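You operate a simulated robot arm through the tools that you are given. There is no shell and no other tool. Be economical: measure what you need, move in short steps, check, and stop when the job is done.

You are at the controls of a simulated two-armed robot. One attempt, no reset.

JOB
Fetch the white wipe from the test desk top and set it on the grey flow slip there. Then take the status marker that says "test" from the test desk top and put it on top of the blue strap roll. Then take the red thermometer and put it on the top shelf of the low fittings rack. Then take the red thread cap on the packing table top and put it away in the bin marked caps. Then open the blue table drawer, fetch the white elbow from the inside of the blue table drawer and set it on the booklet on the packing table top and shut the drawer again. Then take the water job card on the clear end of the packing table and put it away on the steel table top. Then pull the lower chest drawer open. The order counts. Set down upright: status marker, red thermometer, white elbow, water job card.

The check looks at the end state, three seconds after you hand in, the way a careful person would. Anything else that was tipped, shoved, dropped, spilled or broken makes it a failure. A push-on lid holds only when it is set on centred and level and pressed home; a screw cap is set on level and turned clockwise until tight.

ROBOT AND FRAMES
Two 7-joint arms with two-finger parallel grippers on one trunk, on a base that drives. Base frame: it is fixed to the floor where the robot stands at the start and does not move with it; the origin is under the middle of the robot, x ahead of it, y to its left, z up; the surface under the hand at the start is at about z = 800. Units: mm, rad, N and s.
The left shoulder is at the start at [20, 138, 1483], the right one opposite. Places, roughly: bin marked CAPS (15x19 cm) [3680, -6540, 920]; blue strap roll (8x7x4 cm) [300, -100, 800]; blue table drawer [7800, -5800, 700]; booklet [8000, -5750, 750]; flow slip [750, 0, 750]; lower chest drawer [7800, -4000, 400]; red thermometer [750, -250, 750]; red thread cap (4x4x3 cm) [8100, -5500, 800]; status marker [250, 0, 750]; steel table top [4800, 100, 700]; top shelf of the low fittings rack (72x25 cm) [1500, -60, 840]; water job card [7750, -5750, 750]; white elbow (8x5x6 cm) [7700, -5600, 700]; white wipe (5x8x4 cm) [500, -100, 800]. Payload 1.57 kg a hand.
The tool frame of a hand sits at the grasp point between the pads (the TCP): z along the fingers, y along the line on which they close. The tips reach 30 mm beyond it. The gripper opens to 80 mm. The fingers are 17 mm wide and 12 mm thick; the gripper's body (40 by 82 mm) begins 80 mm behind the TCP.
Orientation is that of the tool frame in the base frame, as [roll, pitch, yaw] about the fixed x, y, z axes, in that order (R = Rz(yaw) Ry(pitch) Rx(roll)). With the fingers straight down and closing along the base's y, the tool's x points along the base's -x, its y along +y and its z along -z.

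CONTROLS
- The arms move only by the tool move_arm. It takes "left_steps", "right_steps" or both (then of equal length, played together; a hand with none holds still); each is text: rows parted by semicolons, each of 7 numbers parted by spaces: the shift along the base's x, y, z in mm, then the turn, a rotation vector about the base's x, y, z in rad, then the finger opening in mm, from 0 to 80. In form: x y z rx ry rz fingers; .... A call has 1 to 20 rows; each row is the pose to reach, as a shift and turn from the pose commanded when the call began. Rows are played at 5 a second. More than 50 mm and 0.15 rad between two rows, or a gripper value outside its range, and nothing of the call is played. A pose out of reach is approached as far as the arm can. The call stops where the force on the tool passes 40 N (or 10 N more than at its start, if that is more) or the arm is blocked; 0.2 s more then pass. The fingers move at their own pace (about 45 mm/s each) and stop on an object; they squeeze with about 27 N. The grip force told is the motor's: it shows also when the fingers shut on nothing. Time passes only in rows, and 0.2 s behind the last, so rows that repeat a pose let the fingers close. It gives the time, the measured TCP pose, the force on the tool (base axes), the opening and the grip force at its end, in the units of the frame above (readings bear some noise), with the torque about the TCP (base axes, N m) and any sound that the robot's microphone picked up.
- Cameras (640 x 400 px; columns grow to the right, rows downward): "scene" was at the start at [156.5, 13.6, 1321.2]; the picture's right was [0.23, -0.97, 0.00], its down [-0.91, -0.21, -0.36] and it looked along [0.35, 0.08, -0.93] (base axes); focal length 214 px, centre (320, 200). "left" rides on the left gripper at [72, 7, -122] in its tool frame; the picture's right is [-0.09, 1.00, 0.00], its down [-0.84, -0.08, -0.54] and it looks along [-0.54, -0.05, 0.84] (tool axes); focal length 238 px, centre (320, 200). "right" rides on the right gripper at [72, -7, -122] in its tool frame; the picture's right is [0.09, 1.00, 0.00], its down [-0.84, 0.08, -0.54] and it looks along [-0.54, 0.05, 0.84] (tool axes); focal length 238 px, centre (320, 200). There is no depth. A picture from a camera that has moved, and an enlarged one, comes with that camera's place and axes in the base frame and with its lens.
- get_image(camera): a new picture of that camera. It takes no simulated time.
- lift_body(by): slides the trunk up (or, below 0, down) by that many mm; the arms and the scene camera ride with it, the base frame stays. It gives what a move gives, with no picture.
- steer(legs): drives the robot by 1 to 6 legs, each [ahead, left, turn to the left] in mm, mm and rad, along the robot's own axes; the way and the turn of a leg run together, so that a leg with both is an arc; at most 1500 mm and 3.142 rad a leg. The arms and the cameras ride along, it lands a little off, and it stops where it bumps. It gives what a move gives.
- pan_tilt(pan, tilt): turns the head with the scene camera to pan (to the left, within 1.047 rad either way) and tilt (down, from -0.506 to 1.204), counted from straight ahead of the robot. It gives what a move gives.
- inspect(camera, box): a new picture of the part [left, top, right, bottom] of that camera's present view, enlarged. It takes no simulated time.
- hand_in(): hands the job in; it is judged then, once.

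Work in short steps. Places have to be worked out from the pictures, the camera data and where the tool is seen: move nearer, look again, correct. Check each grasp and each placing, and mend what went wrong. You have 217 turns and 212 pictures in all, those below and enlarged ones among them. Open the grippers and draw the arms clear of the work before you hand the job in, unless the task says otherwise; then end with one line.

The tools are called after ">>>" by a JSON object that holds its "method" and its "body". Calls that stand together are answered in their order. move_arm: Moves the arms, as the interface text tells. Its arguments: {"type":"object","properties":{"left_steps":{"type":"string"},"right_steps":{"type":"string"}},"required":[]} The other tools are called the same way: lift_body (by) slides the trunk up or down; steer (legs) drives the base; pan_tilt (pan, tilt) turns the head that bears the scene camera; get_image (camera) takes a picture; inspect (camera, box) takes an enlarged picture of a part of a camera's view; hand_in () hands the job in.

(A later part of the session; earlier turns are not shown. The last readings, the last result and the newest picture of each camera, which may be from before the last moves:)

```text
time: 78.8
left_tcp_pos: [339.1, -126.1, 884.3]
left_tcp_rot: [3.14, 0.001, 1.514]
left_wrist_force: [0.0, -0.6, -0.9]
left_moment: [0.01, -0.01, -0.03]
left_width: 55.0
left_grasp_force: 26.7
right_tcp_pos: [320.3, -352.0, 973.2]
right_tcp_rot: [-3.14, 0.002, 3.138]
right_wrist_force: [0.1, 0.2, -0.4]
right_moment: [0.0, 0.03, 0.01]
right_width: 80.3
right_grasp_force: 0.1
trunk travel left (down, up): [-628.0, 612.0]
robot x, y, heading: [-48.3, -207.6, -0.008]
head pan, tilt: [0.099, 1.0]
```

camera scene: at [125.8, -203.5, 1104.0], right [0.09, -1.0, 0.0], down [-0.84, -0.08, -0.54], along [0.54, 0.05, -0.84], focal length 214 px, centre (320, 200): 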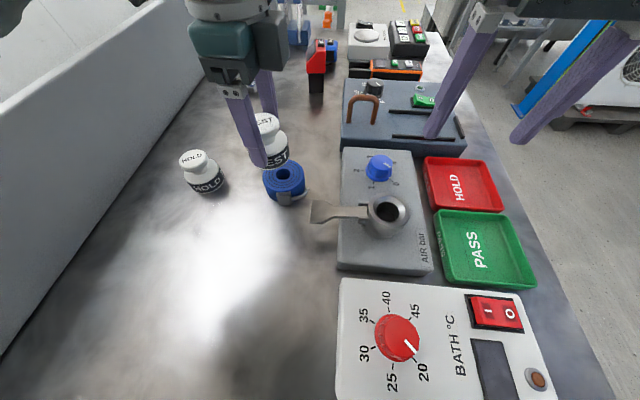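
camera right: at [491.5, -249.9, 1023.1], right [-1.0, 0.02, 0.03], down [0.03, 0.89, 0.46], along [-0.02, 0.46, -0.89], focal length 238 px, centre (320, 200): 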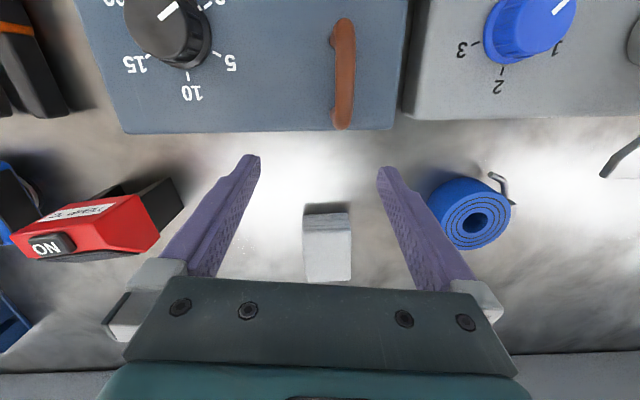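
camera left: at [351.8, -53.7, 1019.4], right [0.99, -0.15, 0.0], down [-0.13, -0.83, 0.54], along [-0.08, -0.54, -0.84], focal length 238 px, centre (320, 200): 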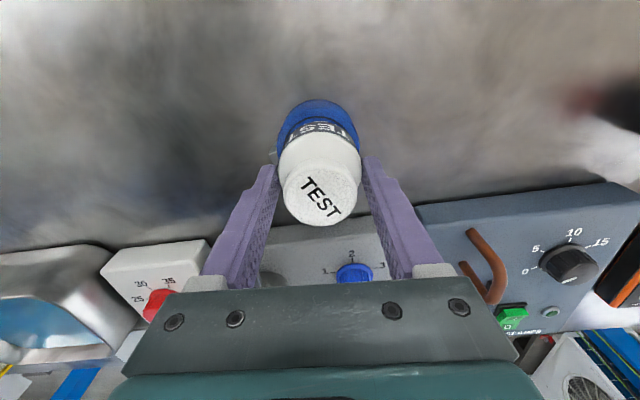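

>>> {"method": "move_arm", "body": {"left_steps": "0 0 -2 0 0 0 0; 0 0 -4 0 0 0 0; 0 0 -6 0 0 0 0"}}

>>> {"method": "inspect", "body": {"camera": "scene", "box": [200, 100, 360, 220]}}

```text
time: 79.6
left_tcp_pos: [340.6, -125.2, 880.4]
left_tcp_rot: [3.139, 0.005, 1.512]
left_wrist_force: [-6.0, -0.6, 21.1]
left_moment: [0.03, 0.27, 0.04]
left_width: 54.9
left_grasp_force: 26.5
right_tcp_pos: [320.4, -350.6, 973.2]
right_tcp_rot: [-3.14, 0.002, 3.141]
right_wrist_force: [-0.2, 0.4, 0.3]
right_moment: [0.0, 0.01, 0.03]
right_width: 79.8
right_grasp_force: 0.0
trunk travel left (down, up): [-628.0, 612.0]
robot x, y, heading: [-42.9, -211.5, -0.005]
head pan, tilt: [0.099, 1.0]
```

```text
3.33 times, centred on (280, 160) of scene
camera zoom: at [126.2, -203.1, 1104.4], right [0.09, -1.0, 0.0], down [-0.84, -0.08, -0.54], along [0.54, 0.05, -0.84], focal length 715 px, centre (453, 333)
```

zoom: 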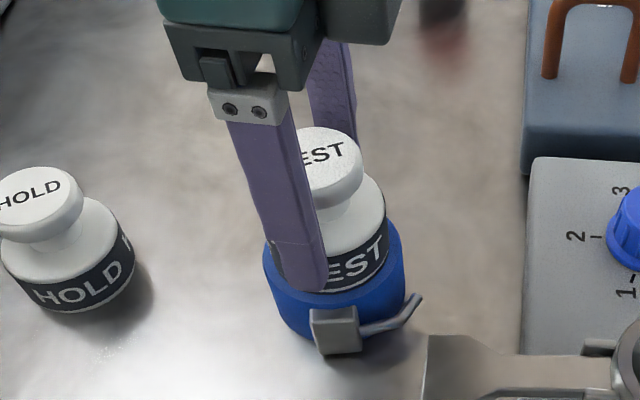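

Contact felt. I ease off, open and lift away straight.

>>> {"method": "move_arm", "body": {"left_steps": "0 0 1.5 0 0 0 0; 0 0 1.5 0 0 0 62; 0 0 1.5 0 0 0 72; 0 0 1.5 0 0 0 76; 0 0 15 0 0 0 78; 0 0 40 0 0 0 78; 0 0 70 0 0 0 78; 0 0 80 0 0 0 78"}}

>>> {"method": "inspect", "body": {"camera": "scene", "box": [200, 100, 360, 220]}}

>>> {"method": "get_image", "body": {"camera": "left"}}

```text
time: 81.4
left_tcp_pos: [337.8, -125.7, 959.0]
left_tcp_rot: [3.139, 0.001, 1.512]
left_wrist_force: [-1.1, -0.5, 0.1]
left_moment: [0.03, 0.02, -0.04]
left_width: 78.0
left_grasp_force: 0.0
right_tcp_pos: [320.7, -351.3, 974.0]
right_tcp_rot: [-3.139, 0.001, 3.137]
right_wrist_force: [-0.5, 0.5, -0.3]
right_moment: [-0.01, 0.01, 0.02]
right_width: 79.9
right_grasp_force: 0.0
trunk travel left (down, up): [-628.0, 612.0]
robot x, y, heading: [-47.2, -212.3, -0.009]
head pan, tilt: [0.099, 1.0]
```

```text
3.33 times, centred on (280, 160) of scene
camera zoom: at [126.0, -203.4, 1104.0], right [0.09, -1.0, 0.0], down [-0.84, -0.08, -0.54], along [0.54, 0.05, -0.84], focal length 715 px, centre (453, 333)
```

zoom: 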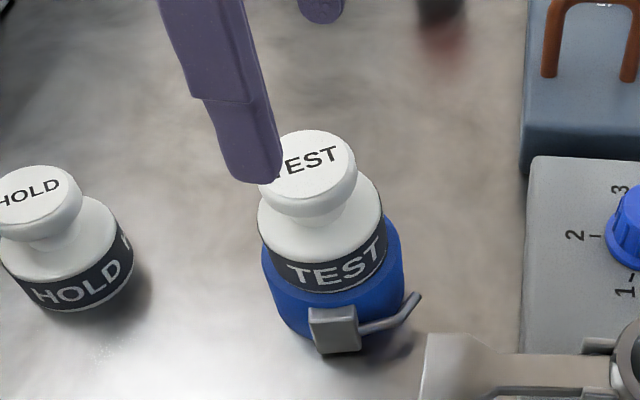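

```text
154 pictures are left
camera left: at [349.7, -53.4, 1081.5], right [0.99, -0.15, 0.0], down [-0.13, -0.83, 0.54], along [-0.08, -0.54, -0.84], focal length 238 px, centre (320, 200)
```

left: 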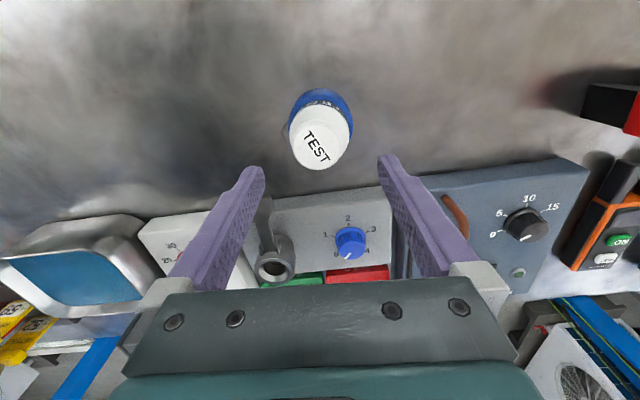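

The TEST marker stands on the strap roll. Now I drive ahead to look at the red thermometer around (650,-148).

>>> {"method": "steer", "body": {"legs": [[230, 50, 0]]}}

>>> {"method": "get_image", "body": {"camera": "scene"}}

>>> {"method": "get_image", "body": {"camera": "right"}}

>>> {"method": "get_image", "body": {"camera": "left"}}

```text
time: 83.1
left_tcp_pos: [568.6, -77.7, 958.6]
left_tcp_rot: [3.139, 0.001, 1.514]
left_wrist_force: [0.6, -0.6, -0.2]
left_moment: [0.0, -0.04, 0.0]
left_width: 78.2
left_grasp_force: 0.3
right_tcp_pos: [548.6, -303.7, 973.3]
right_tcp_rot: [-3.139, 0.0, 3.138]
right_wrist_force: [0.7, -0.2, -0.3]
right_moment: [0.01, -0.02, 0.0]
right_width: 79.9
right_grasp_force: 0.0
trunk travel left (down, up): [-628.0, 612.0]
robot x, y, heading: [179.8, -161.0, -0.009]
head pan, tilt: [0.099, 1.0]
```

```text
153 pictures are left
camera scene: at [355.5, -155.8, 1104.1], right [0.09, -1.0, 0.0], down [-0.84, -0.08, -0.54], along [0.54, 0.05, -0.84], focal length 214 px, centre (320, 200)
```

scene: 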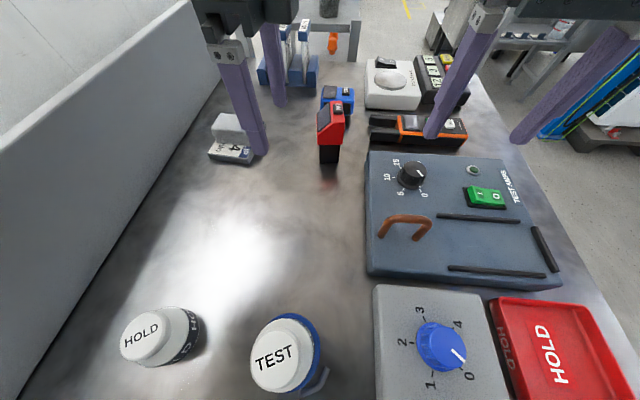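

```text
152 pictures are left
camera right: at [478.9, -310.3, 1094.8], right [-0.09, 1.0, 0.0], down [0.84, 0.07, 0.54], along [0.54, 0.05, -0.84], focal length 238 px, centre (320, 200)
```

right: 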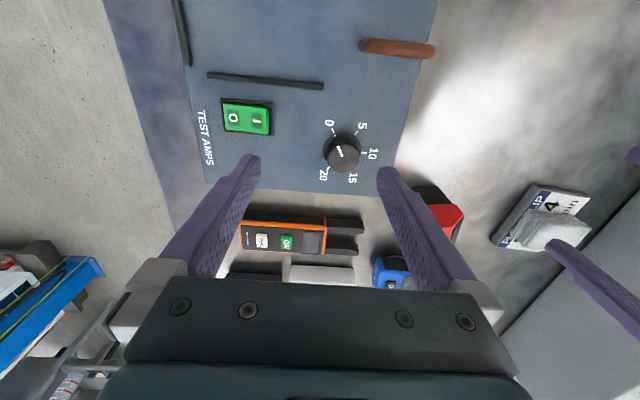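

```text
151 pictures are left
camera left: at [579.3, -6.0, 1081.1], right [0.99, -0.15, 0.0], down [-0.13, -0.83, 0.54], along [-0.08, -0.54, -0.84], focal length 238 px, centre (320, 200)
```

left: 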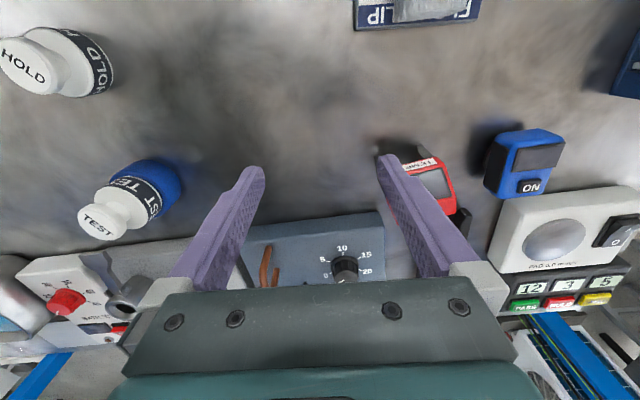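

I enlarge the thermometer in both views.

>>> {"method": "inspect", "body": {"camera": "scene", "box": [290, 75, 380, 175]}}

>>> {"method": "inspect", "body": {"camera": "left", "box": [360, 100, 600, 250]}}

```text
4.00 times, centred on (335, 125) of scene
camera zoom: at [355.5, -155.8, 1104.1], right [0.09, -1.0, 0.0], down [-0.84, -0.08, -0.54], along [0.54, 0.05, -0.84], focal length 858 px, centre (260, 500)
```

zoom: 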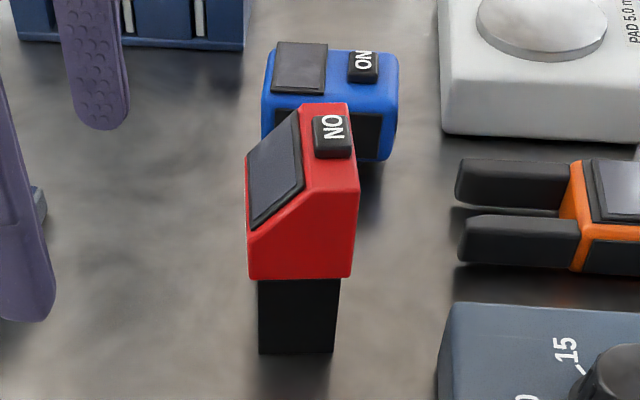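

```text
2.67 times, centred on (480, 175) of left
camera zoom: at [579.3, -6.0, 1081.1], right [0.99, -0.15, 0.0], down [-0.13, -0.83, 0.54], along [-0.08, -0.54, -0.84], focal length 636 px, centre (-107, 267)
```

zoom: 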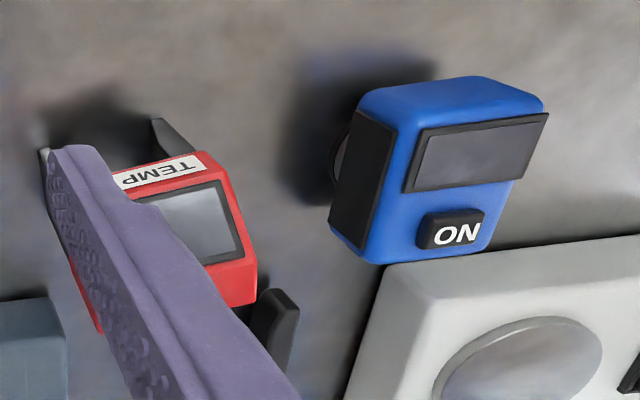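

I need an unobstructed view; I slide left 110 mm so the right camera faces the thermometer.

>>> {"method": "steer", "body": {"legs": [[-30, 130, 0]]}}

>>> {"method": "get_image", "body": {"camera": "right"}}

>>> {"method": "inspect", "body": {"camera": "scene", "box": [310, 75, 450, 195]}}

```text
time: 84.4
left_tcp_pos: [539.8, 50.1, 958.5]
left_tcp_rot: [3.141, 0.002, 1.512]
left_wrist_force: [0.1, -0.1, 0.7]
left_moment: [0.0, -0.03, -0.01]
left_width: 78.0
left_grasp_force: 0.0
right_tcp_pos: [520.9, -175.8, 972.5]
right_tcp_rot: [-3.139, 0.002, 3.138]
right_wrist_force: [-0.2, 0.6, -0.6]
right_moment: [-0.01, 0.01, -0.01]
right_width: 79.9
right_grasp_force: 0.0
trunk travel left (down, up): [-628.0, 612.0]
robot x, y, heading: [156.4, -38.2, -0.005]
head pan, tilt: [0.099, 1.0]
```

```text
148 pictures are left
camera right: at [449.2, -182.3, 1094.8], right [-0.09, 1.0, 0.0], down [0.84, 0.07, 0.54], along [0.54, 0.05, -0.84], focal length 238 px, centre (320, 200)
```

right: 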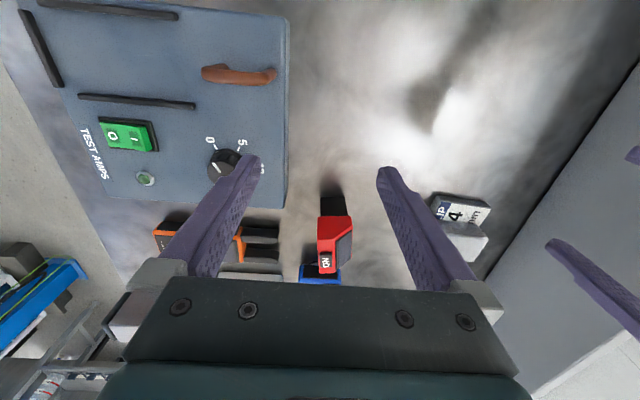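

```text
3.33 times, centred on (380, 135) of scene
camera zoom: at [325.8, -27.7, 1104.0], right [0.09, -1.0, 0.0], down [-0.84, -0.08, -0.54], along [0.54, 0.05, -0.84], focal length 715 px, centre (120, 417)
```

zoom: 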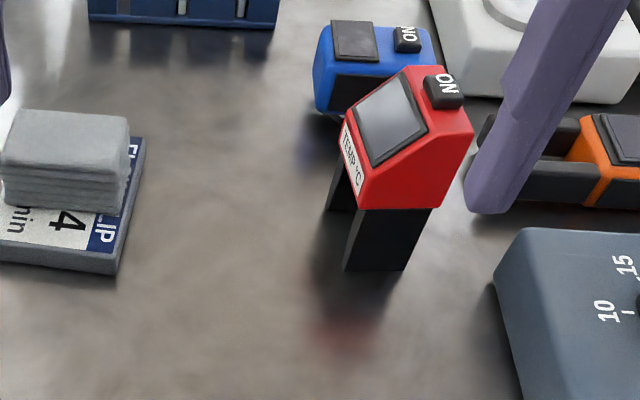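

The thermometer head is a ~44 mm block (z≈844–905) on two legs at about (659,-147), yawed ~0.09. I drive ahead and bring the right hand, closing along y, above it.

>>> {"method": "steer", "body": {"legs": [[120, 0, 0]]}}

>>> {"method": "move_arm", "body": {"right_steps": "5 15 0 0 0 0.05 80; 12 28 0 0 0 0.09 80; 12 28 0 0 0 0.09 80"}}

>>> {"method": "get_image", "body": {"camera": "right"}}

>>> {"method": "get_image", "body": {"camera": "scene"}}

```text
time: 85.6
left_tcp_pos: [658.9, 49.1, 958.7]
left_tcp_rot: [3.14, 0.002, 1.511]
left_wrist_force: [0.2, -0.5, -1.1]
left_moment: [0.0, 0.0, 0.04]
left_width: 78.1
left_grasp_force: 0.0
right_tcp_pos: [639.7, -178.1, 973.0]
right_tcp_rot: [-3.139, 0.001, 3.136]
right_wrist_force: [0.2, 1.2, 0.1]
right_moment: [0.01, 0.0, 0.01]
right_width: 79.8
right_grasp_force: 0.1
trunk travel left (down, up): [-628.0, 612.0]
robot x, y, heading: [273.5, -36.2, -0.006]
head pan, tilt: [0.099, 1.0]
```

```text
time: 86.4
left_tcp_pos: [658.7, 49.3, 957.9]
left_tcp_rot: [3.14, 0.001, 1.512]
left_wrist_force: [0.4, 0.4, 0.2]
left_moment: [-0.01, -0.02, 0.02]
left_width: 77.9
left_grasp_force: 0.1
right_tcp_pos: [651.8, -148.1, 973.6]
right_tcp_rot: [-3.138, 0.001, -3.054]
right_wrist_force: [-0.3, -0.6, -0.2]
right_moment: [-0.01, -0.01, -0.02]
right_width: 80.1
right_grasp_force: 0.1
trunk travel left (down, up): [-628.0, 612.0]
robot x, y, heading: [274.7, -36.3, -0.005]
head pan, tilt: [0.099, 1.0]
```

```text
146 pictures are left
camera right: at [581.6, -160.9, 1094.5], right [-0.18, 0.98, 0.0], down [0.83, 0.15, 0.54], along [0.53, 0.09, -0.84], focal length 238 px, centre (320, 200)
```

right: 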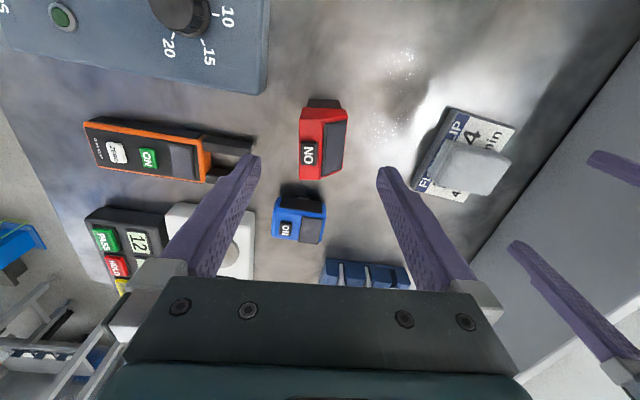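

```text
145 pictures are left
camera scene: at [445.2, -28.9, 1104.0], right [0.09, -1.0, 0.0], down [-0.84, -0.08, -0.54], along [0.54, 0.05, -0.84], focal length 214 px, centre (320, 200)
```

scene: 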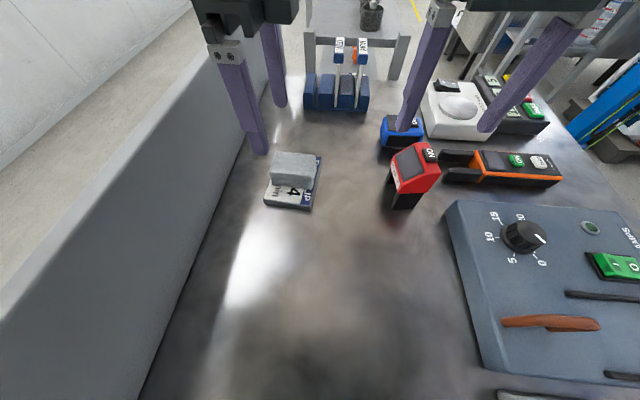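

Aligned at about (660,-146). I turn a little more and descend to z≈900 for a check.

>>> {"method": "move_arm", "body": {"right_steps": "4 1 -25 0 0 0.04 80; 8 2 -50 0 0 0.06 80; 8 2 -72 0 0 0.06 80; 8 2 -72 0 0 0.06 80"}}

>>> {"method": "get_image", "body": {"camera": "right"}}

>>> {"method": "inspect", "body": {"camera": "scene", "box": [350, 90, 490, 220]}}

```text
time: 87.4
left_tcp_pos: [657.4, 49.4, 958.2]
left_tcp_rot: [3.14, 0.001, 1.512]
left_wrist_force: [0.2, -0.7, 0.1]
left_moment: [0.02, -0.04, 0.01]
left_width: 77.9
left_grasp_force: 0.1
right_tcp_pos: [659.4, -147.6, 900.5]
right_tcp_rot: [-3.14, 0.003, -2.997]
right_wrist_force: [-0.4, -0.4, 0.7]
right_moment: [0.01, 0.01, 0.01]
right_width: 79.8
right_grasp_force: 0.0
trunk travel left (down, up): [-628.0, 612.0]
robot x, y, heading: [271.6, -35.3, -0.006]
head pan, tilt: [0.099, 1.0]
```

```text
144 pictures are left
camera right: at [589.7, -163.9, 1021.7], right [-0.24, 0.97, 0.0], down [0.82, 0.2, 0.54], along [0.53, 0.13, -0.84], focal length 238 px, centre (320, 200)
```

right: 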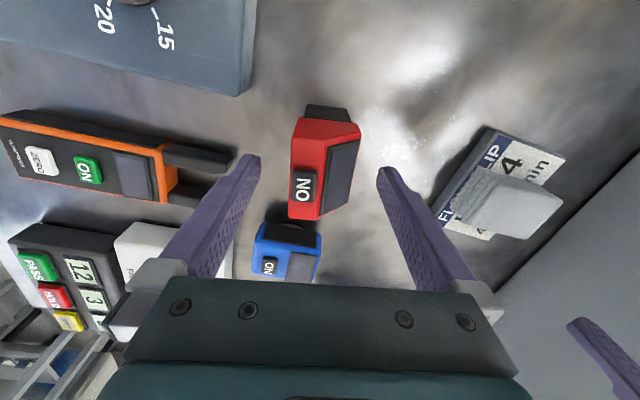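

```text
3.08 times, centred on (420, 155) of scene
camera zoom: at [445.2, -28.9, 1104.1], right [0.09, -1.0, 0.0], down [-0.84, -0.08, -0.54], along [0.54, 0.05, -0.84], focal length 660 px, centre (12, 338)
```

zoom: 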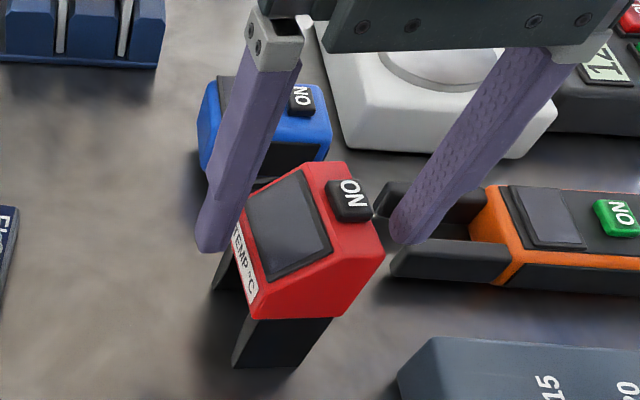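

Clear of the multimeter jaws. I descend the rest (z≈869) and close on the head.

>>> {"method": "move_arm", "body": {"right_steps": "-4 1 -12 0 0 -0.02 74; -4 1 -31 0 0 -0.02 74; -4 1 -31 0 0 -0.02 74; -4 1 -31 0 0 -0.02 50; -4 1 -31 0 0 -0.02 20; -4 1 -31 0 0 -0.02 0; -4 1 -31 0 0 -0.02 0"}}

>>> {"method": "get_image", "body": {"camera": "right"}}

>>> {"method": "inspect", "body": {"camera": "scene", "box": [350, 90, 490, 220]}}

```text
time: 89.0
left_tcp_pos: [658.1, 49.2, 958.2]
left_tcp_rot: [3.139, 0.001, 1.51]
left_wrist_force: [-0.2, 0.8, -0.6]
left_moment: [0.0, 0.01, 0.02]
left_width: 78.0
left_grasp_force: 0.0
right_tcp_pos: [655.8, -146.4, 869.1]
right_tcp_rot: [-3.14, 0.0, -3.016]
right_wrist_force: [-1.0, 1.8, 0.1]
right_moment: [0.06, -0.02, 0.01]
right_width: 43.8
right_grasp_force: 26.2
trunk travel left (down, up): [-628.0, 612.0]
robot x, y, heading: [272.4, -37.0, -0.01]
head pan, tilt: [0.099, 1.0]
```

```text
142 pictures are left
camera right: at [585.2, -161.9, 990.7], right [-0.22, 0.98, 0.0], down [0.82, 0.18, 0.54], along [0.53, 0.12, -0.84], focal length 238 px, centre (320, 200)
```

right: 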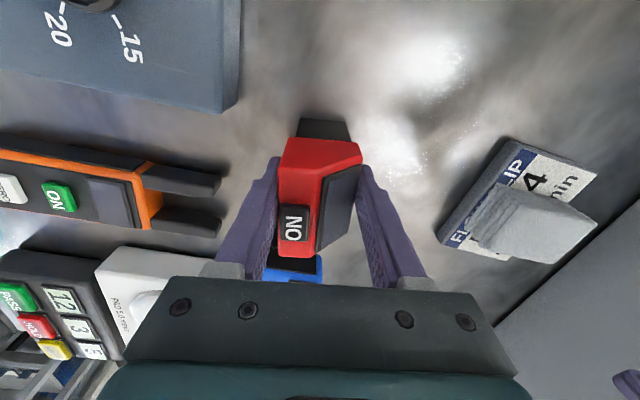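

```text
3.08 times, centred on (420, 155) of scene
camera zoom: at [445.2, -28.8, 1104.0], right [0.09, -1.0, 0.0], down [-0.84, -0.08, -0.54], along [0.54, 0.05, -0.84], focal length 660 px, centre (12, 338)
```

zoom: 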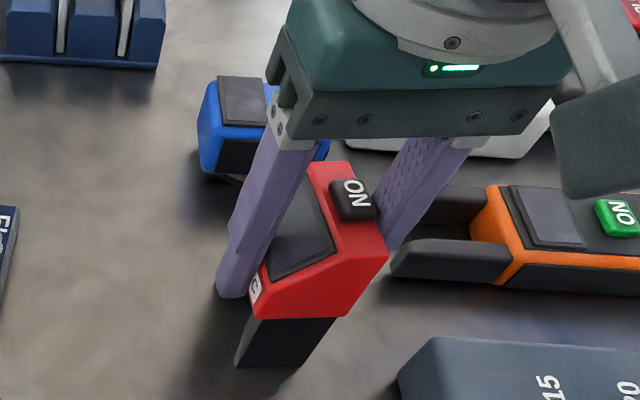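

Firm grip (44 mm). I lift gently, then raise the trunk 130 mm for the trip and look ahead to the rack.

>>> {"method": "move_arm", "body": {"right_steps": "0 0 6 0 0 0 0; 0 0 15 0 0 0 0; 0 0 28 0 0 0 0; 0 0 42 0 0 0 0; 0 0 60 0 0 0 0; 0 0 60 0 0 0 0"}}

>>> {"method": "lift_body", "body": {"by": 130}}

>>> {"method": "pan_tilt", "body": {"pan": 0.0, "tilt": 0.55}}

>>> {"method": "get_image", "body": {"camera": "scene"}}

>>> {"method": "get_image", "body": {"camera": "right"}}

```text
time: 90.4
left_tcp_pos: [656.8, 49.7, 957.7]
left_tcp_rot: [3.141, 0.001, 1.51]
left_wrist_force: [0.2, -0.2, -0.1]
left_moment: [0.04, 0.03, -0.04]
left_width: 78.2
left_grasp_force: 0.1
right_tcp_pos: [656.0, -147.2, 929.7]
right_tcp_rot: [-3.141, 0.0, -3.017]
right_wrist_force: [-0.3, -0.2, -2.7]
right_moment: [0.02, 0.05, -0.04]
right_width: 43.5
right_grasp_force: 26.8
trunk travel left (down, up): [-628.0, 612.0]
robot x, y, heading: [272.8, -35.8, -0.009]
head pan, tilt: [0.099, 1.0]
```

```text
time: 92.0
left_tcp_pos: [658.1, 49.4, 1087.3]
left_tcp_rot: [3.14, 0.002, 1.512]
left_wrist_force: [0.4, 0.5, -0.6]
left_moment: [0.01, 0.0, 0.01]
left_width: 78.0
left_grasp_force: 0.0
right_tcp_pos: [656.3, -146.2, 1059.6]
right_tcp_rot: [-3.139, 0.001, -3.017]
right_wrist_force: [0.2, -0.1, -1.8]
right_moment: [-0.01, 0.03, 0.01]
right_width: 43.6
right_grasp_force: 27.1
trunk travel left (down, up): [-758.0, 482.0]
robot x, y, heading: [273.4, -34.0, -0.009]
head pan, tilt: [0.099, 1.0]
```

```text
time: 92.9
left_tcp_pos: [658.4, 48.7, 1088.3]
left_tcp_rot: [3.141, 0.001, 1.512]
left_wrist_force: [0.2, -0.1, -0.5]
left_moment: [0.0, 0.0, -0.01]
left_width: 77.8
left_grasp_force: 0.1
right_tcp_pos: [656.8, -146.7, 1059.2]
right_tcp_rot: [-3.14, 0.0, -3.017]
right_wrist_force: [0.1, 0.0, -1.9]
right_moment: [-0.01, 0.05, -0.03]
right_width: 43.5
right_grasp_force: 26.9
trunk travel left (down, up): [-758.0, 482.0]
robot x, y, heading: [272.5, -32.7, -0.006]
head pan, tilt: [0.0, 0.55]
```

```text
140 pictures are left
camera scene: at [465.5, -36.0, 1270.5], right [-0.01, -1.0, 0.0], down [-0.52, 0.0, -0.85], along [0.85, -0.01, -0.52], focal length 214 px, centre (320, 200)
```

scene: 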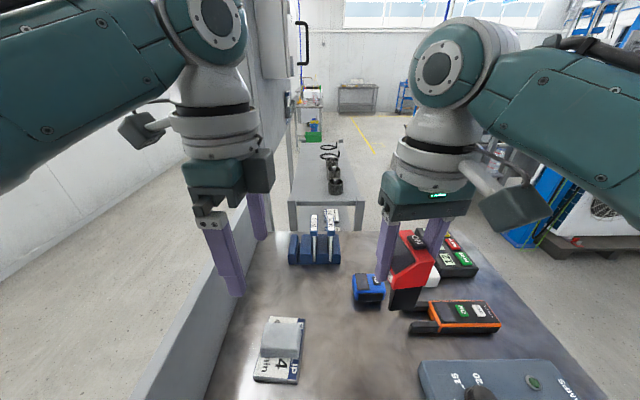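

```text
139 pictures are left
camera right: at [586.5, -161.8, 1181.8], right [-0.22, 0.98, 0.0], down [0.82, 0.18, 0.54], along [0.53, 0.12, -0.84], focal length 238 px, centre (320, 200)
```

right: 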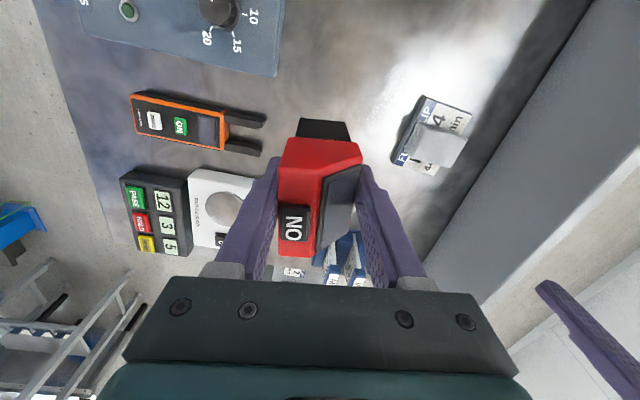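

The rack's top lies at about x 1155–1880, y −200…+85, with black fittings at its right half. I drive ahead 200 mm and look again, wary of the post on the left.

>>> {"method": "steer", "body": {"legs": [[200, 0, 0]]}}

>>> {"method": "get_image", "body": {"camera": "scene"}}

>>> {"method": "get_image", "body": {"camera": "left"}}

```text
time: 94.5
left_tcp_pos: [856.5, 49.0, 1088.8]
left_tcp_rot: [-3.141, 0.002, 1.511]
left_wrist_force: [0.5, 0.3, -0.7]
left_moment: [-0.04, 0.01, 0.04]
left_width: 77.9
left_grasp_force: 0.2
right_tcp_pos: [853.8, -147.9, 1059.4]
right_tcp_rot: [-3.139, -0.001, -3.018]
right_wrist_force: [-0.7, 0.8, -1.4]
right_moment: [-0.02, -0.01, -0.03]
right_width: 43.5
right_grasp_force: 27.0
trunk travel left (down, up): [-758.0, 482.0]
robot x, y, heading: [471.0, -34.4, -0.009]
head pan, tilt: [0.0, 0.55]
```

```text
138 pictures are left
camera scene: at [664.0, -37.7, 1270.5], right [-0.01, -1.0, 0.0], down [-0.52, 0.0, -0.85], along [0.85, -0.01, -0.52], focal length 214 px, centre (320, 200)
```

scene: 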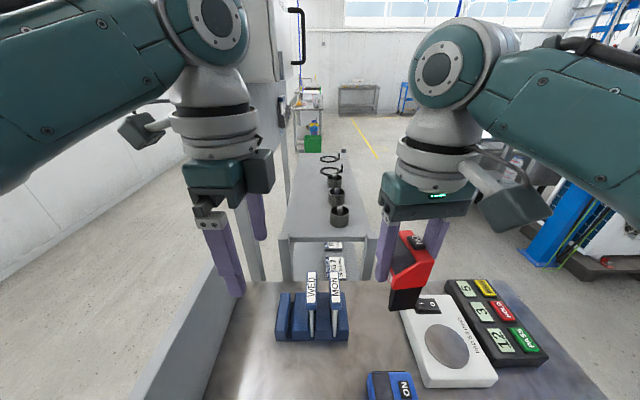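

```text
137 pictures are left
camera left: at [867.5, 118.9, 1210.7], right [0.99, -0.15, 0.0], down [-0.13, -0.83, 0.54], along [-0.08, -0.54, -0.84], focal length 238 px, centre (320, 200)
```

left: 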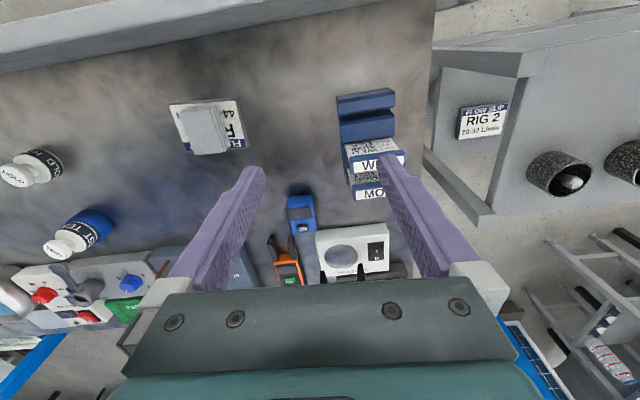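

The cabinet post is well to the left (y≈350). Free room on the rack top is around (1215,-5). I drive ahead 320 mm and 40 left, then view.

>>> {"method": "steer", "body": {"legs": [[320, 45, 0]]}}

>>> {"method": "move_arm", "body": {"right_steps": "5 20 -10 0 0 -0.04 0; 10 45 -25 0 0 -0.08 0; 15 70 -40 0 0 -0.12 0; 15 85 -40 0 0 -0.12 0; 15 85 -40 0 0 -0.12 0"}}

>>> {"method": "get_image", "body": {"camera": "right"}}

>>> {"method": "get_image", "body": {"camera": "scene"}}

```text
time: 96.2
left_tcp_pos: [1087.0, 81.1, 1088.4]
left_tcp_rot: [-3.132, -0.006, 1.568]
left_wrist_force: [-11.9, -1.9, 0.2]
left_moment: [0.04, -1.42, 0.98]
left_width: 78.0
left_grasp_force: 0.1
right_tcp_pos: [1089.3, -112.6, 1059.4]
right_tcp_rot: [-3.14, -0.002, -3.012]
right_wrist_force: [-0.8, -0.2, -2.2]
right_moment: [-0.02, -0.03, -0.01]
right_width: 43.6
right_grasp_force: 27.0
trunk travel left (down, up): [-758.0, 482.0]
robot x, y, heading: [704.1, -0.4, -0.001]
head pan, tilt: [0.0, 0.55]
stopped in leg 1: the force on the tool passed its limit at 138 N (the readings are from after the stop); the commanded pose is now the measured one
```

```text
time: 97.5
left_tcp_pos: [1086.0, 80.4, 1088.0]
left_tcp_rot: [-3.132, -0.005, 1.565]
left_wrist_force: [-16.1, -1.1, -1.8]
left_moment: [0.0, -2.15, 1.48]
left_width: 77.8
left_grasp_force: 0.0
right_tcp_pos: [1107.1, -27.5, 1019.5]
right_tcp_rot: [-3.139, 0.0, -3.132]
right_wrist_force: [-0.5, -0.3, -0.9]
right_moment: [-0.01, -0.03, 0.02]
right_width: 43.4
right_grasp_force: 27.2
trunk travel left (down, up): [-758.0, 482.0]
robot x, y, heading: [705.7, -5.1, -0.004]
head pan, tilt: [0.0, 0.55]
```

```text
136 pictures are left
camera right: at [1035.3, -34.9, 1141.8], right [-0.1, 0.99, 0.0], down [0.84, 0.09, 0.54], along [0.54, 0.05, -0.84], focal length 238 px, centre (320, 200)
```

right: 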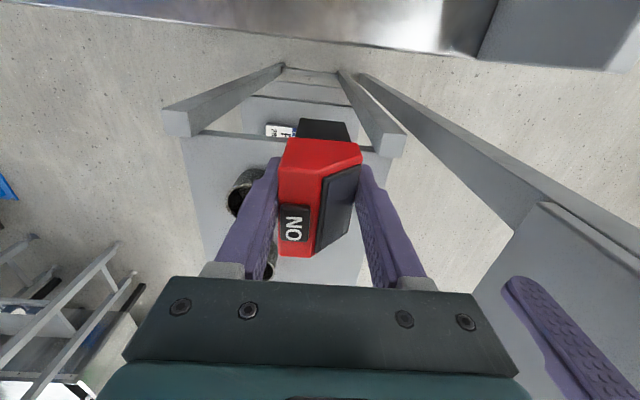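

```text
135 pictures are left
camera scene: at [898.4, -4.2, 1270.1], right [0.0, -1.0, 0.0], down [-0.52, 0.0, -0.85], along [0.85, 0.0, -0.52], focal length 214 px, centre (320, 200)
```

scene: 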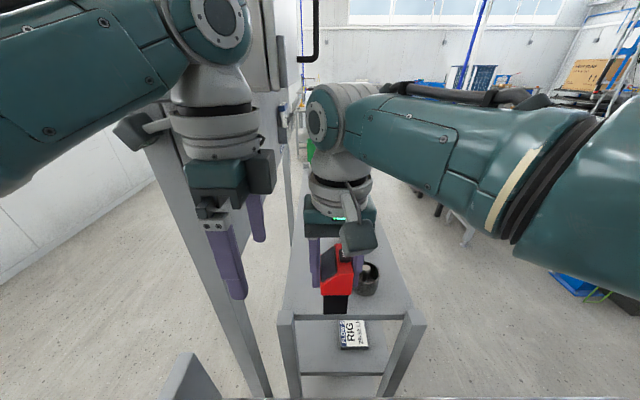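

The left hand touched the cabinet post. I back off 230 mm and then swing the left arm out to the left over the desk wall, out of the way.

>>> {"method": "steer", "body": {"legs": [[-230, 0, 0]]}}

>>> {"method": "move_arm", "body": {"left_steps": "5 45 0 0 0 0.122 40; 4 90 0 0 0 0.244 40; -3 134 0 0 0 0.366 40; -15 177 0 0 0 0.488 40; -32 219 0 0 0 0.61 40; -54 258 0 0 0 0.732 40; -81 294 0 0 0 0.854 40; -111 327 0 0 0 0.976 40; -146 355 0 0 0 1.098 40; -184 379 0 0 0 1.22 40; -224 399 0 0 0 1.342 40; -224 399 0 0 0 1.342 40"}}

```text
time: 99.2
left_tcp_pos: [859.7, 81.1, 1088.6]
left_tcp_rot: [-3.134, -0.008, 1.564]
left_wrist_force: [0.6, 0.1, 0.2]
left_moment: [-0.01, -0.01, -0.01]
left_width: 77.9
left_grasp_force: 0.1
right_tcp_pos: [880.0, -26.8, 1021.3]
right_tcp_rot: [-3.141, 0.002, -3.129]
right_wrist_force: [-0.2, -0.8, -2.1]
right_moment: [0.01, -0.02, -0.04]
right_width: 43.7
right_grasp_force: 26.6
trunk travel left (down, up): [-758.0, 482.0]
robot x, y, heading: [482.5, -3.3, -0.003]
head pan, tilt: [0.0, 0.55]
```

```text
time: 101.8
left_tcp_pos: [633.9, 479.9, 1089.5]
left_tcp_rot: [-3.134, -0.006, 2.908]
left_wrist_force: [-0.5, -0.2, 0.6]
left_moment: [0.04, 0.01, -0.01]
left_width: 39.8
left_grasp_force: 0.1
right_tcp_pos: [879.3, -27.2, 1021.1]
right_tcp_rot: [-3.141, 0.003, -3.131]
right_wrist_force: [0.0, -0.7, -2.8]
right_moment: [0.02, 0.03, 0.0]
right_width: 43.4
right_grasp_force: 26.9
trunk travel left (down, up): [-758.0, 482.0]
robot x, y, heading: [480.8, -7.8, -0.001]
head pan, tilt: [0.0, 0.55]
```

The left arm is out of the way. I drive on 306 mm so the thermometer is over the rack's near free area.

>>> {"method": "steer", "body": {"legs": [[300, 25, 0]]}}

>>> {"method": "get_image", "body": {"camera": "right"}}

>>> {"method": "get_image", "body": {"camera": "scene"}}

>>> {"method": "get_image", "body": {"camera": "left"}}

```text
time: 103.8
left_tcp_pos: [933.3, 505.1, 1089.7]
left_tcp_rot: [-3.133, -0.007, 2.913]
left_wrist_force: [0.6, 0.2, 0.5]
left_moment: [-0.02, -0.01, 0.02]
left_width: 40.0
left_grasp_force: 0.1
right_tcp_pos: [1179.2, -2.2, 1020.8]
right_tcp_rot: [-3.139, 0.001, -3.128]
right_wrist_force: [-0.6, 0.4, -1.9]
right_moment: [0.0, 0.01, 0.0]
right_width: 43.5
right_grasp_force: 26.8
trunk travel left (down, up): [-758.0, 482.0]
robot x, y, heading: [779.0, 21.8, -0.001]
head pan, tilt: [0.0, 0.55]
```

```text
134 pictures are left
camera right: at [1108.6, -9.1, 1142.5], right [-0.11, 0.99, 0.0], down [0.83, 0.09, 0.54], along [0.54, 0.06, -0.84], focal length 238 px, centre (320, 200)
```

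right: 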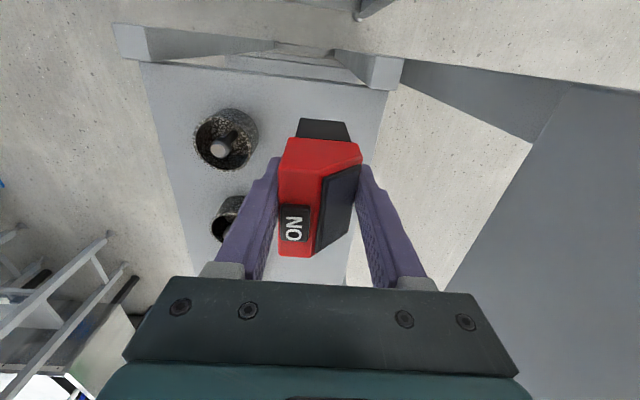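

```text
133 pictures are left
camera scene: at [971.4, 21.4, 1270.5], right [0.0, -1.0, 0.0], down [-0.52, 0.0, -0.85], along [0.85, 0.0, -0.52], focal length 214 px, centre (320, 200)
```

scene: 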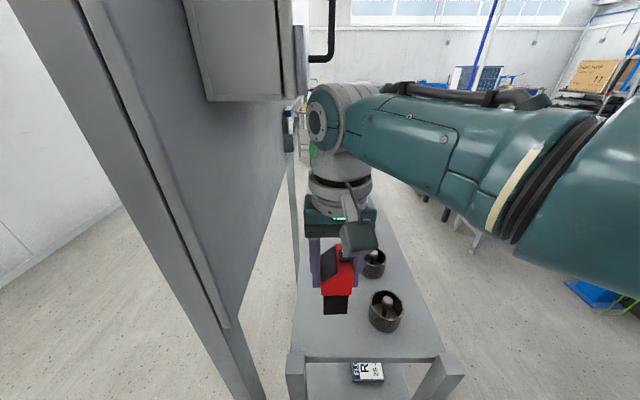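

```text
132 pictures are left
camera left: at [865.2, 527.6, 1213.2], right [0.32, 0.95, -0.01], down [0.8, -0.26, 0.54], along [0.51, -0.18, -0.84], focal length 238 px, centre (320, 200)
```

left: 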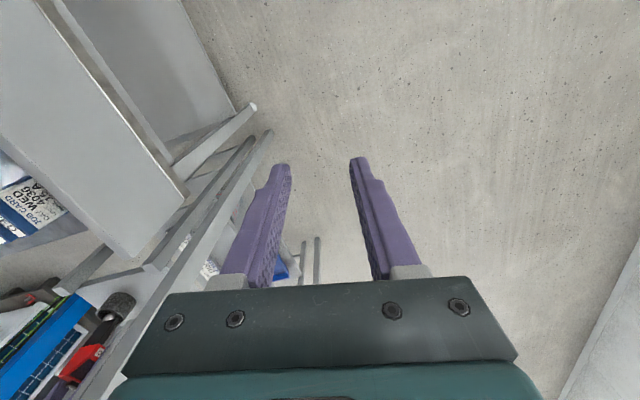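

Rack edges: near edge x≈1145, y −203…75; pot at (1217,-110). I drive 22 mm further and lower the trunk by 100 mm to bring the feet just above the shelf.

>>> {"method": "steer", "body": {"legs": [[25, 0, 0]]}}

>>> {"method": "lift_body", "body": {"by": -98}}

>>> {"method": "get_image", "body": {"camera": "right"}}

>>> {"method": "pan_tilt", "body": {"pan": -0.05, "tilt": 0.9}}

>>> {"method": "get_image", "body": {"camera": "scene"}}

```text
time: 104.6
left_tcp_pos: [957.2, 503.1, 1089.9]
left_tcp_rot: [-3.134, -0.006, 2.911]
left_wrist_force: [0.8, 0.1, 0.6]
left_moment: [0.0, 0.0, -0.01]
left_width: 39.9
left_grasp_force: 0.1
right_tcp_pos: [1203.9, -0.7, 1020.0]
right_tcp_rot: [-3.14, 0.001, -3.128]
right_wrist_force: [0.1, 0.3, -2.3]
right_moment: [0.0, 0.03, -0.03]
right_width: 43.5
right_grasp_force: 27.0
trunk travel left (down, up): [-758.0, 482.0]
robot x, y, heading: [803.2, 17.0, 0.0]
head pan, tilt: [0.0, 0.55]
```

```text
time: 106.0
left_tcp_pos: [958.4, 505.5, 991.4]
left_tcp_rot: [-3.133, -0.005, 2.912]
left_wrist_force: [-0.2, -0.4, -0.6]
left_moment: [-0.01, -0.02, 0.05]
left_width: 40.0
left_grasp_force: 0.0
right_tcp_pos: [1205.2, -1.6, 923.1]
right_tcp_rot: [-3.139, 0.001, -3.126]
right_wrist_force: [-0.2, -0.1, -2.2]
right_moment: [0.01, 0.03, 0.0]
right_width: 43.6
right_grasp_force: 27.1
trunk travel left (down, up): [-660.0, 580.0]
robot x, y, heading: [806.1, 22.5, 0.004]
head pan, tilt: [0.0, 0.55]
```

```text
131 pictures are left
camera right: at [1133.4, -9.0, 1044.5], right [-0.11, 0.99, 0.0], down [0.83, 0.09, 0.54], along [0.54, 0.06, -0.84], focal length 238 px, centre (320, 200)
```

right: 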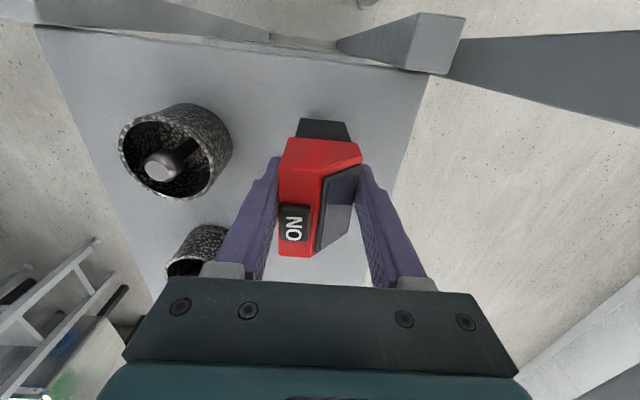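

```text
time: 106.8
left_tcp_pos: [958.0, 503.3, 991.8]
left_tcp_rot: [-3.133, -0.005, 2.91]
left_wrist_force: [1.3, 0.0, -0.2]
left_moment: [-0.01, -0.01, -0.01]
left_width: 40.0
left_grasp_force: 0.0
right_tcp_pos: [1204.6, -1.9, 923.5]
right_tcp_rot: [-3.14, 0.003, -3.127]
right_wrist_force: [0.3, 0.4, -2.3]
right_moment: [-0.01, 0.0, 0.01]
right_width: 43.6
right_grasp_force: 26.6
trunk travel left (down, up): [-660.0, 580.0]
robot x, y, heading: [805.8, 24.0, -0.002]
head pan, tilt: [-0.051, 0.901]
```

```text
130 pictures are left
camera scene: at [981.8, 17.6, 1143.3], right [-0.05, -1.0, 0.0], down [-0.78, 0.04, -0.62], along [0.62, -0.03, -0.78], focal length 214 px, centre (320, 200)
```

scene: 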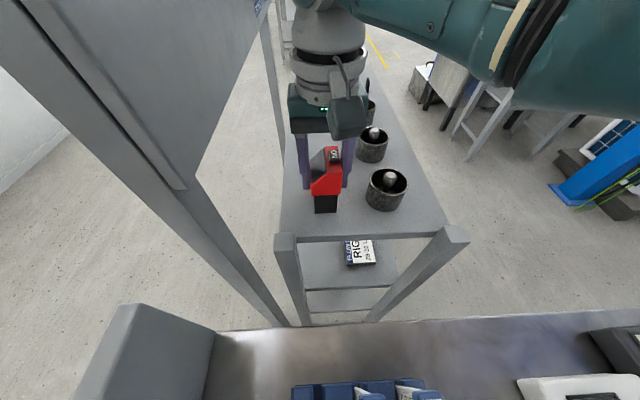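

Feet about 14 mm above the shelf, well placed. I feel down gently.

>>> {"method": "move_arm", "body": {"right_steps": "0 0 -4 0 0 0 0; 0 0 -8 0 0 0 0; 0 0 -11 0 0 0 0; 0 0 -13 0 0 0 0; 0 0 -15 0 0 0 0"}}

>>> {"method": "inspect", "body": {"camera": "scene", "box": [260, 110, 440, 250]}}

```text
time: 108.0
left_tcp_pos: [958.0, 503.9, 992.1]
left_tcp_rot: [-3.134, -0.005, 2.912]
left_wrist_force: [0.0, 0.0, -0.1]
left_moment: [0.0, -0.02, 0.01]
left_width: 40.1
left_grasp_force: 0.0
right_tcp_pos: [1207.3, -1.0, 909.6]
right_tcp_rot: [-3.139, 0.007, -3.129]
right_wrist_force: [0.1, -0.5, 22.6]
right_moment: [0.21, -0.06, 0.01]
right_width: 43.7
right_grasp_force: 26.9
trunk travel left (down, up): [-660.0, 580.0]
robot x, y, heading: [803.3, 21.7, 0.001]
head pan, tilt: [-0.051, 0.901]
```

```text
2.86 times, centred on (350, 180) of scene
camera zoom: at [983.3, 17.3, 1143.7], right [-0.05, -1.0, 0.0], down [-0.78, 0.04, -0.62], along [0.62, -0.03, -0.78], focal length 613 px, centre (234, 257)
```

zoom: 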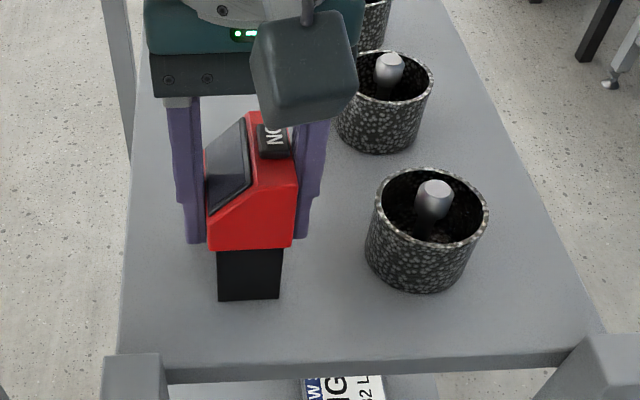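

Contact at z≈909.6. I ease up 1 mm, open and lift away.

>>> {"method": "move_arm", "body": {"right_steps": "0 0 1 0 0 0 0; 0 0 1 0 0 0 52; 0 0 1 0 0 0 60; 0 0 1 0 0 0 64; 0 0 15 0 0 0 66; 0 0 45 0 0 0 66; 0 0 80 0 0 0 66; 0 0 100 0 0 0 66; 0 0 100 0 0 0 66"}}

>>> {"method": "inspect", "body": {"camera": "scene", "box": [260, 110, 440, 250]}}

```text
time: 110.0
left_tcp_pos: [956.8, 503.7, 991.3]
left_tcp_rot: [-3.136, -0.007, 2.911]
left_wrist_force: [0.6, -0.6, -0.7]
left_moment: [-0.01, 0.01, 0.01]
left_width: 40.0
left_grasp_force: 0.2
right_tcp_pos: [1204.0, -3.9, 1008.8]
right_tcp_rot: [-3.139, 0.003, -3.127]
right_wrist_force: [-0.3, 0.4, -0.7]
right_moment: [0.04, 0.0, 0.02]
right_width: 66.2
right_grasp_force: 0.1
trunk travel left (down, up): [-660.0, 580.0]
robot x, y, heading: [806.5, 19.0, 0.002]
head pan, tilt: [-0.051, 0.901]
```

```text
2.86 times, centred on (350, 180) of scene
camera zoom: at [981.9, 17.6, 1143.3], right [-0.05, -1.0, 0.0], down [-0.78, 0.04, -0.62], along [0.62, -0.03, -0.78], focal length 613 px, centre (234, 257)
```

zoom: 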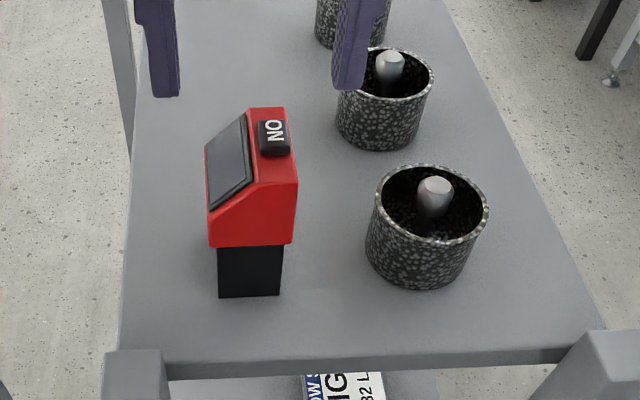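

The red thermometer stands on the rack's top shelf. Now I raise the trunk, back up over the desk and bring the left arm in front again before travelling.

>>> {"method": "lift_body", "body": {"by": 130}}

>>> {"method": "steer", "body": {"legs": [[-330, -60, 0]]}}

>>> {"method": "move_arm", "body": {"left_steps": "40 -20 0 0 0 -0.122 40; 78 -44 0 0 0 -0.244 40; 113 -72 0 0 0 -0.366 40; 143 -105 0 0 0 -0.488 40; 170 -141 0 0 0 -0.61 40; 192 -180 0 0 0 -0.732 40; 209 -222 0 0 0 -0.854 40; 221 -265 0 0 0 -0.976 40; 228 -309 0 0 0 -1.098 40; 228 -340 0 0 0 -1.22 40; 228 -340 0 0 0 -1.342 40", "right_steps": "0 -15 0 0 0 0 66; 0 -30 0 0 0 0 66; 0 -45 0 0 0 0 66; 0 -60 0 0 0 0 66; 0 -75 0 0 0 0 66; 0 -90 0 0 0 0 66; 0 -100 0 0 0 0 66; 0 -110 0 0 0 0 66; 0 -120 0 0 0 0 66; 0 -120 0 0 0 0 66; 0 -120 0 0 0 0 66"}}

```text
time: 111.6
left_tcp_pos: [957.6, 504.2, 1122.2]
left_tcp_rot: [-3.135, -0.004, 2.911]
left_wrist_force: [0.2, -0.3, 1.2]
left_moment: [0.0, -0.02, 0.03]
left_width: 40.0
left_grasp_force: 0.0
right_tcp_pos: [1203.9, -3.7, 1138.6]
right_tcp_rot: [-3.138, 0.002, -3.128]
right_wrist_force: [-1.1, -0.2, -0.4]
right_moment: [-0.01, 0.04, 0.01]
right_width: 65.9
right_grasp_force: 0.0
trunk travel left (down, up): [-790.0, 450.0]
robot x, y, heading: [806.0, 22.1, 0.004]
head pan, tilt: [-0.051, 0.901]
```

```text
time: 113.8
left_tcp_pos: [625.6, 445.7, 1121.2]
left_tcp_rot: [-3.134, -0.006, 2.914]
left_wrist_force: [0.7, 0.5, -0.2]
left_moment: [0.01, -0.01, -0.02]
left_width: 40.2
left_grasp_force: 0.2
right_tcp_pos: [875.2, -62.7, 1138.9]
right_tcp_rot: [-3.14, 0.004, -3.125]
right_wrist_force: [0.0, 0.7, -0.2]
right_moment: [0.0, -0.01, -0.03]
right_width: 65.9
right_grasp_force: 0.1
trunk travel left (down, up): [-790.0, 450.0]
robot x, y, heading: [477.0, -41.1, 0.008]
head pan, tilt: [-0.051, 0.901]
```

```text
time: 116.2
left_tcp_pos: [855.7, 106.4, 1121.7]
left_tcp_rot: [-3.136, -0.006, 1.568]
left_wrist_force: [1.2, 0.2, -0.2]
left_moment: [-0.02, -0.03, 0.0]
left_width: 40.2
left_grasp_force: 0.1
right_tcp_pos: [874.1, -182.7, 1139.8]
right_tcp_rot: [-3.139, 0.002, -3.124]
right_wrist_force: [0.1, 0.2, -0.3]
right_moment: [0.01, -0.05, 0.01]
right_width: 65.7
right_grasp_force: 0.1
trunk travel left (down, up): [-790.0, 450.0]
robot x, y, heading: [477.7, -39.0, 0.002]
head pan, tilt: [-0.051, 0.901]
```

Both arms are in front. Now I look to the right for a way out.

>>> {"method": "pan_tilt", "body": {"pan": -1.0, "tilt": 0.35}}

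>>> {"method": "get_image", "body": {"camera": "scene"}}

>>> {"method": "pan_tilt", "body": {"pan": -0.4, "tilt": 0.25}}

>>> {"method": "get_image", "body": {"camera": "scene"}}

```text
time: 117.4
left_tcp_pos: [855.9, 107.2, 1121.2]
left_tcp_rot: [-3.135, -0.006, 1.574]
left_wrist_force: [-0.6, 0.5, 0.6]
left_moment: [-0.02, 0.01, 0.0]
left_width: 39.7
left_grasp_force: 0.1
right_tcp_pos: [874.3, -183.7, 1138.0]
right_tcp_rot: [-3.141, 0.002, -3.124]
right_wrist_force: [0.8, 0.3, 0.1]
right_moment: [0.03, 0.03, -0.01]
right_width: 66.2
right_grasp_force: 0.1
trunk travel left (down, up): [-790.0, 450.0]
robot x, y, heading: [473.4, -38.5, 0.001]
head pan, tilt: [-1.0, 0.351]
```

```text
127 pictures are left
camera scene: at [627.6, -116.3, 1320.8], right [-0.84, -0.54, 0.0], down [-0.19, 0.29, -0.94], along [0.51, -0.79, -0.34], focal length 214 px, centre (320, 200)
```

scene: 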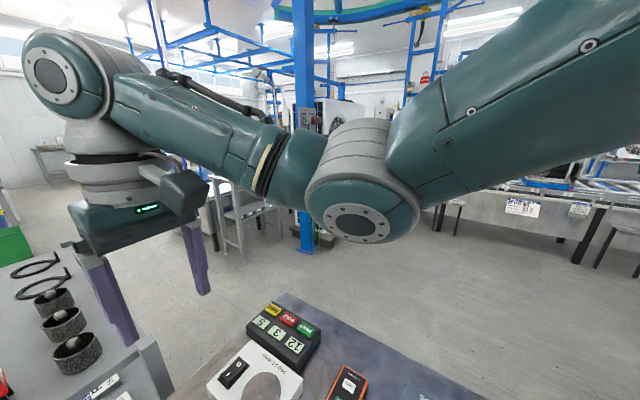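

```text
time: 118.4
left_tcp_pos: [856.3, 106.3, 1120.7]
left_tcp_rot: [-3.134, -0.007, 1.574]
left_wrist_force: [1.0, -0.7, 0.7]
left_moment: [0.02, 0.01, 0.01]
left_width: 40.1
left_grasp_force: 0.1
right_tcp_pos: [873.8, -183.3, 1137.3]
right_tcp_rot: [-3.139, 0.001, -3.124]
right_wrist_force: [0.2, 0.1, 0.2]
right_moment: [0.01, -0.02, 0.03]
right_width: 66.1
right_grasp_force: 0.0
trunk travel left (down, up): [-790.0, 450.0]
robot x, y, heading: [475.2, -37.2, 0.003]
head pan, tilt: [-0.4, 0.25]
```

```text
126 pictures are left
camera scene: at [663.1, -74.3, 1330.3], right [-0.39, -0.92, 0.0], down [-0.23, 0.1, -0.97], along [0.89, -0.37, -0.25], focal length 214 px, centre (320, 200)
```

scene: 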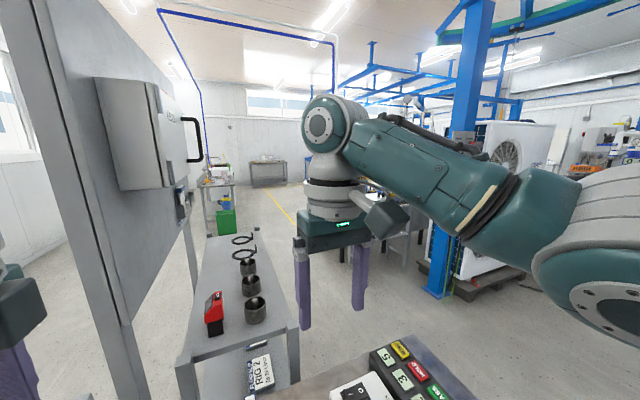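

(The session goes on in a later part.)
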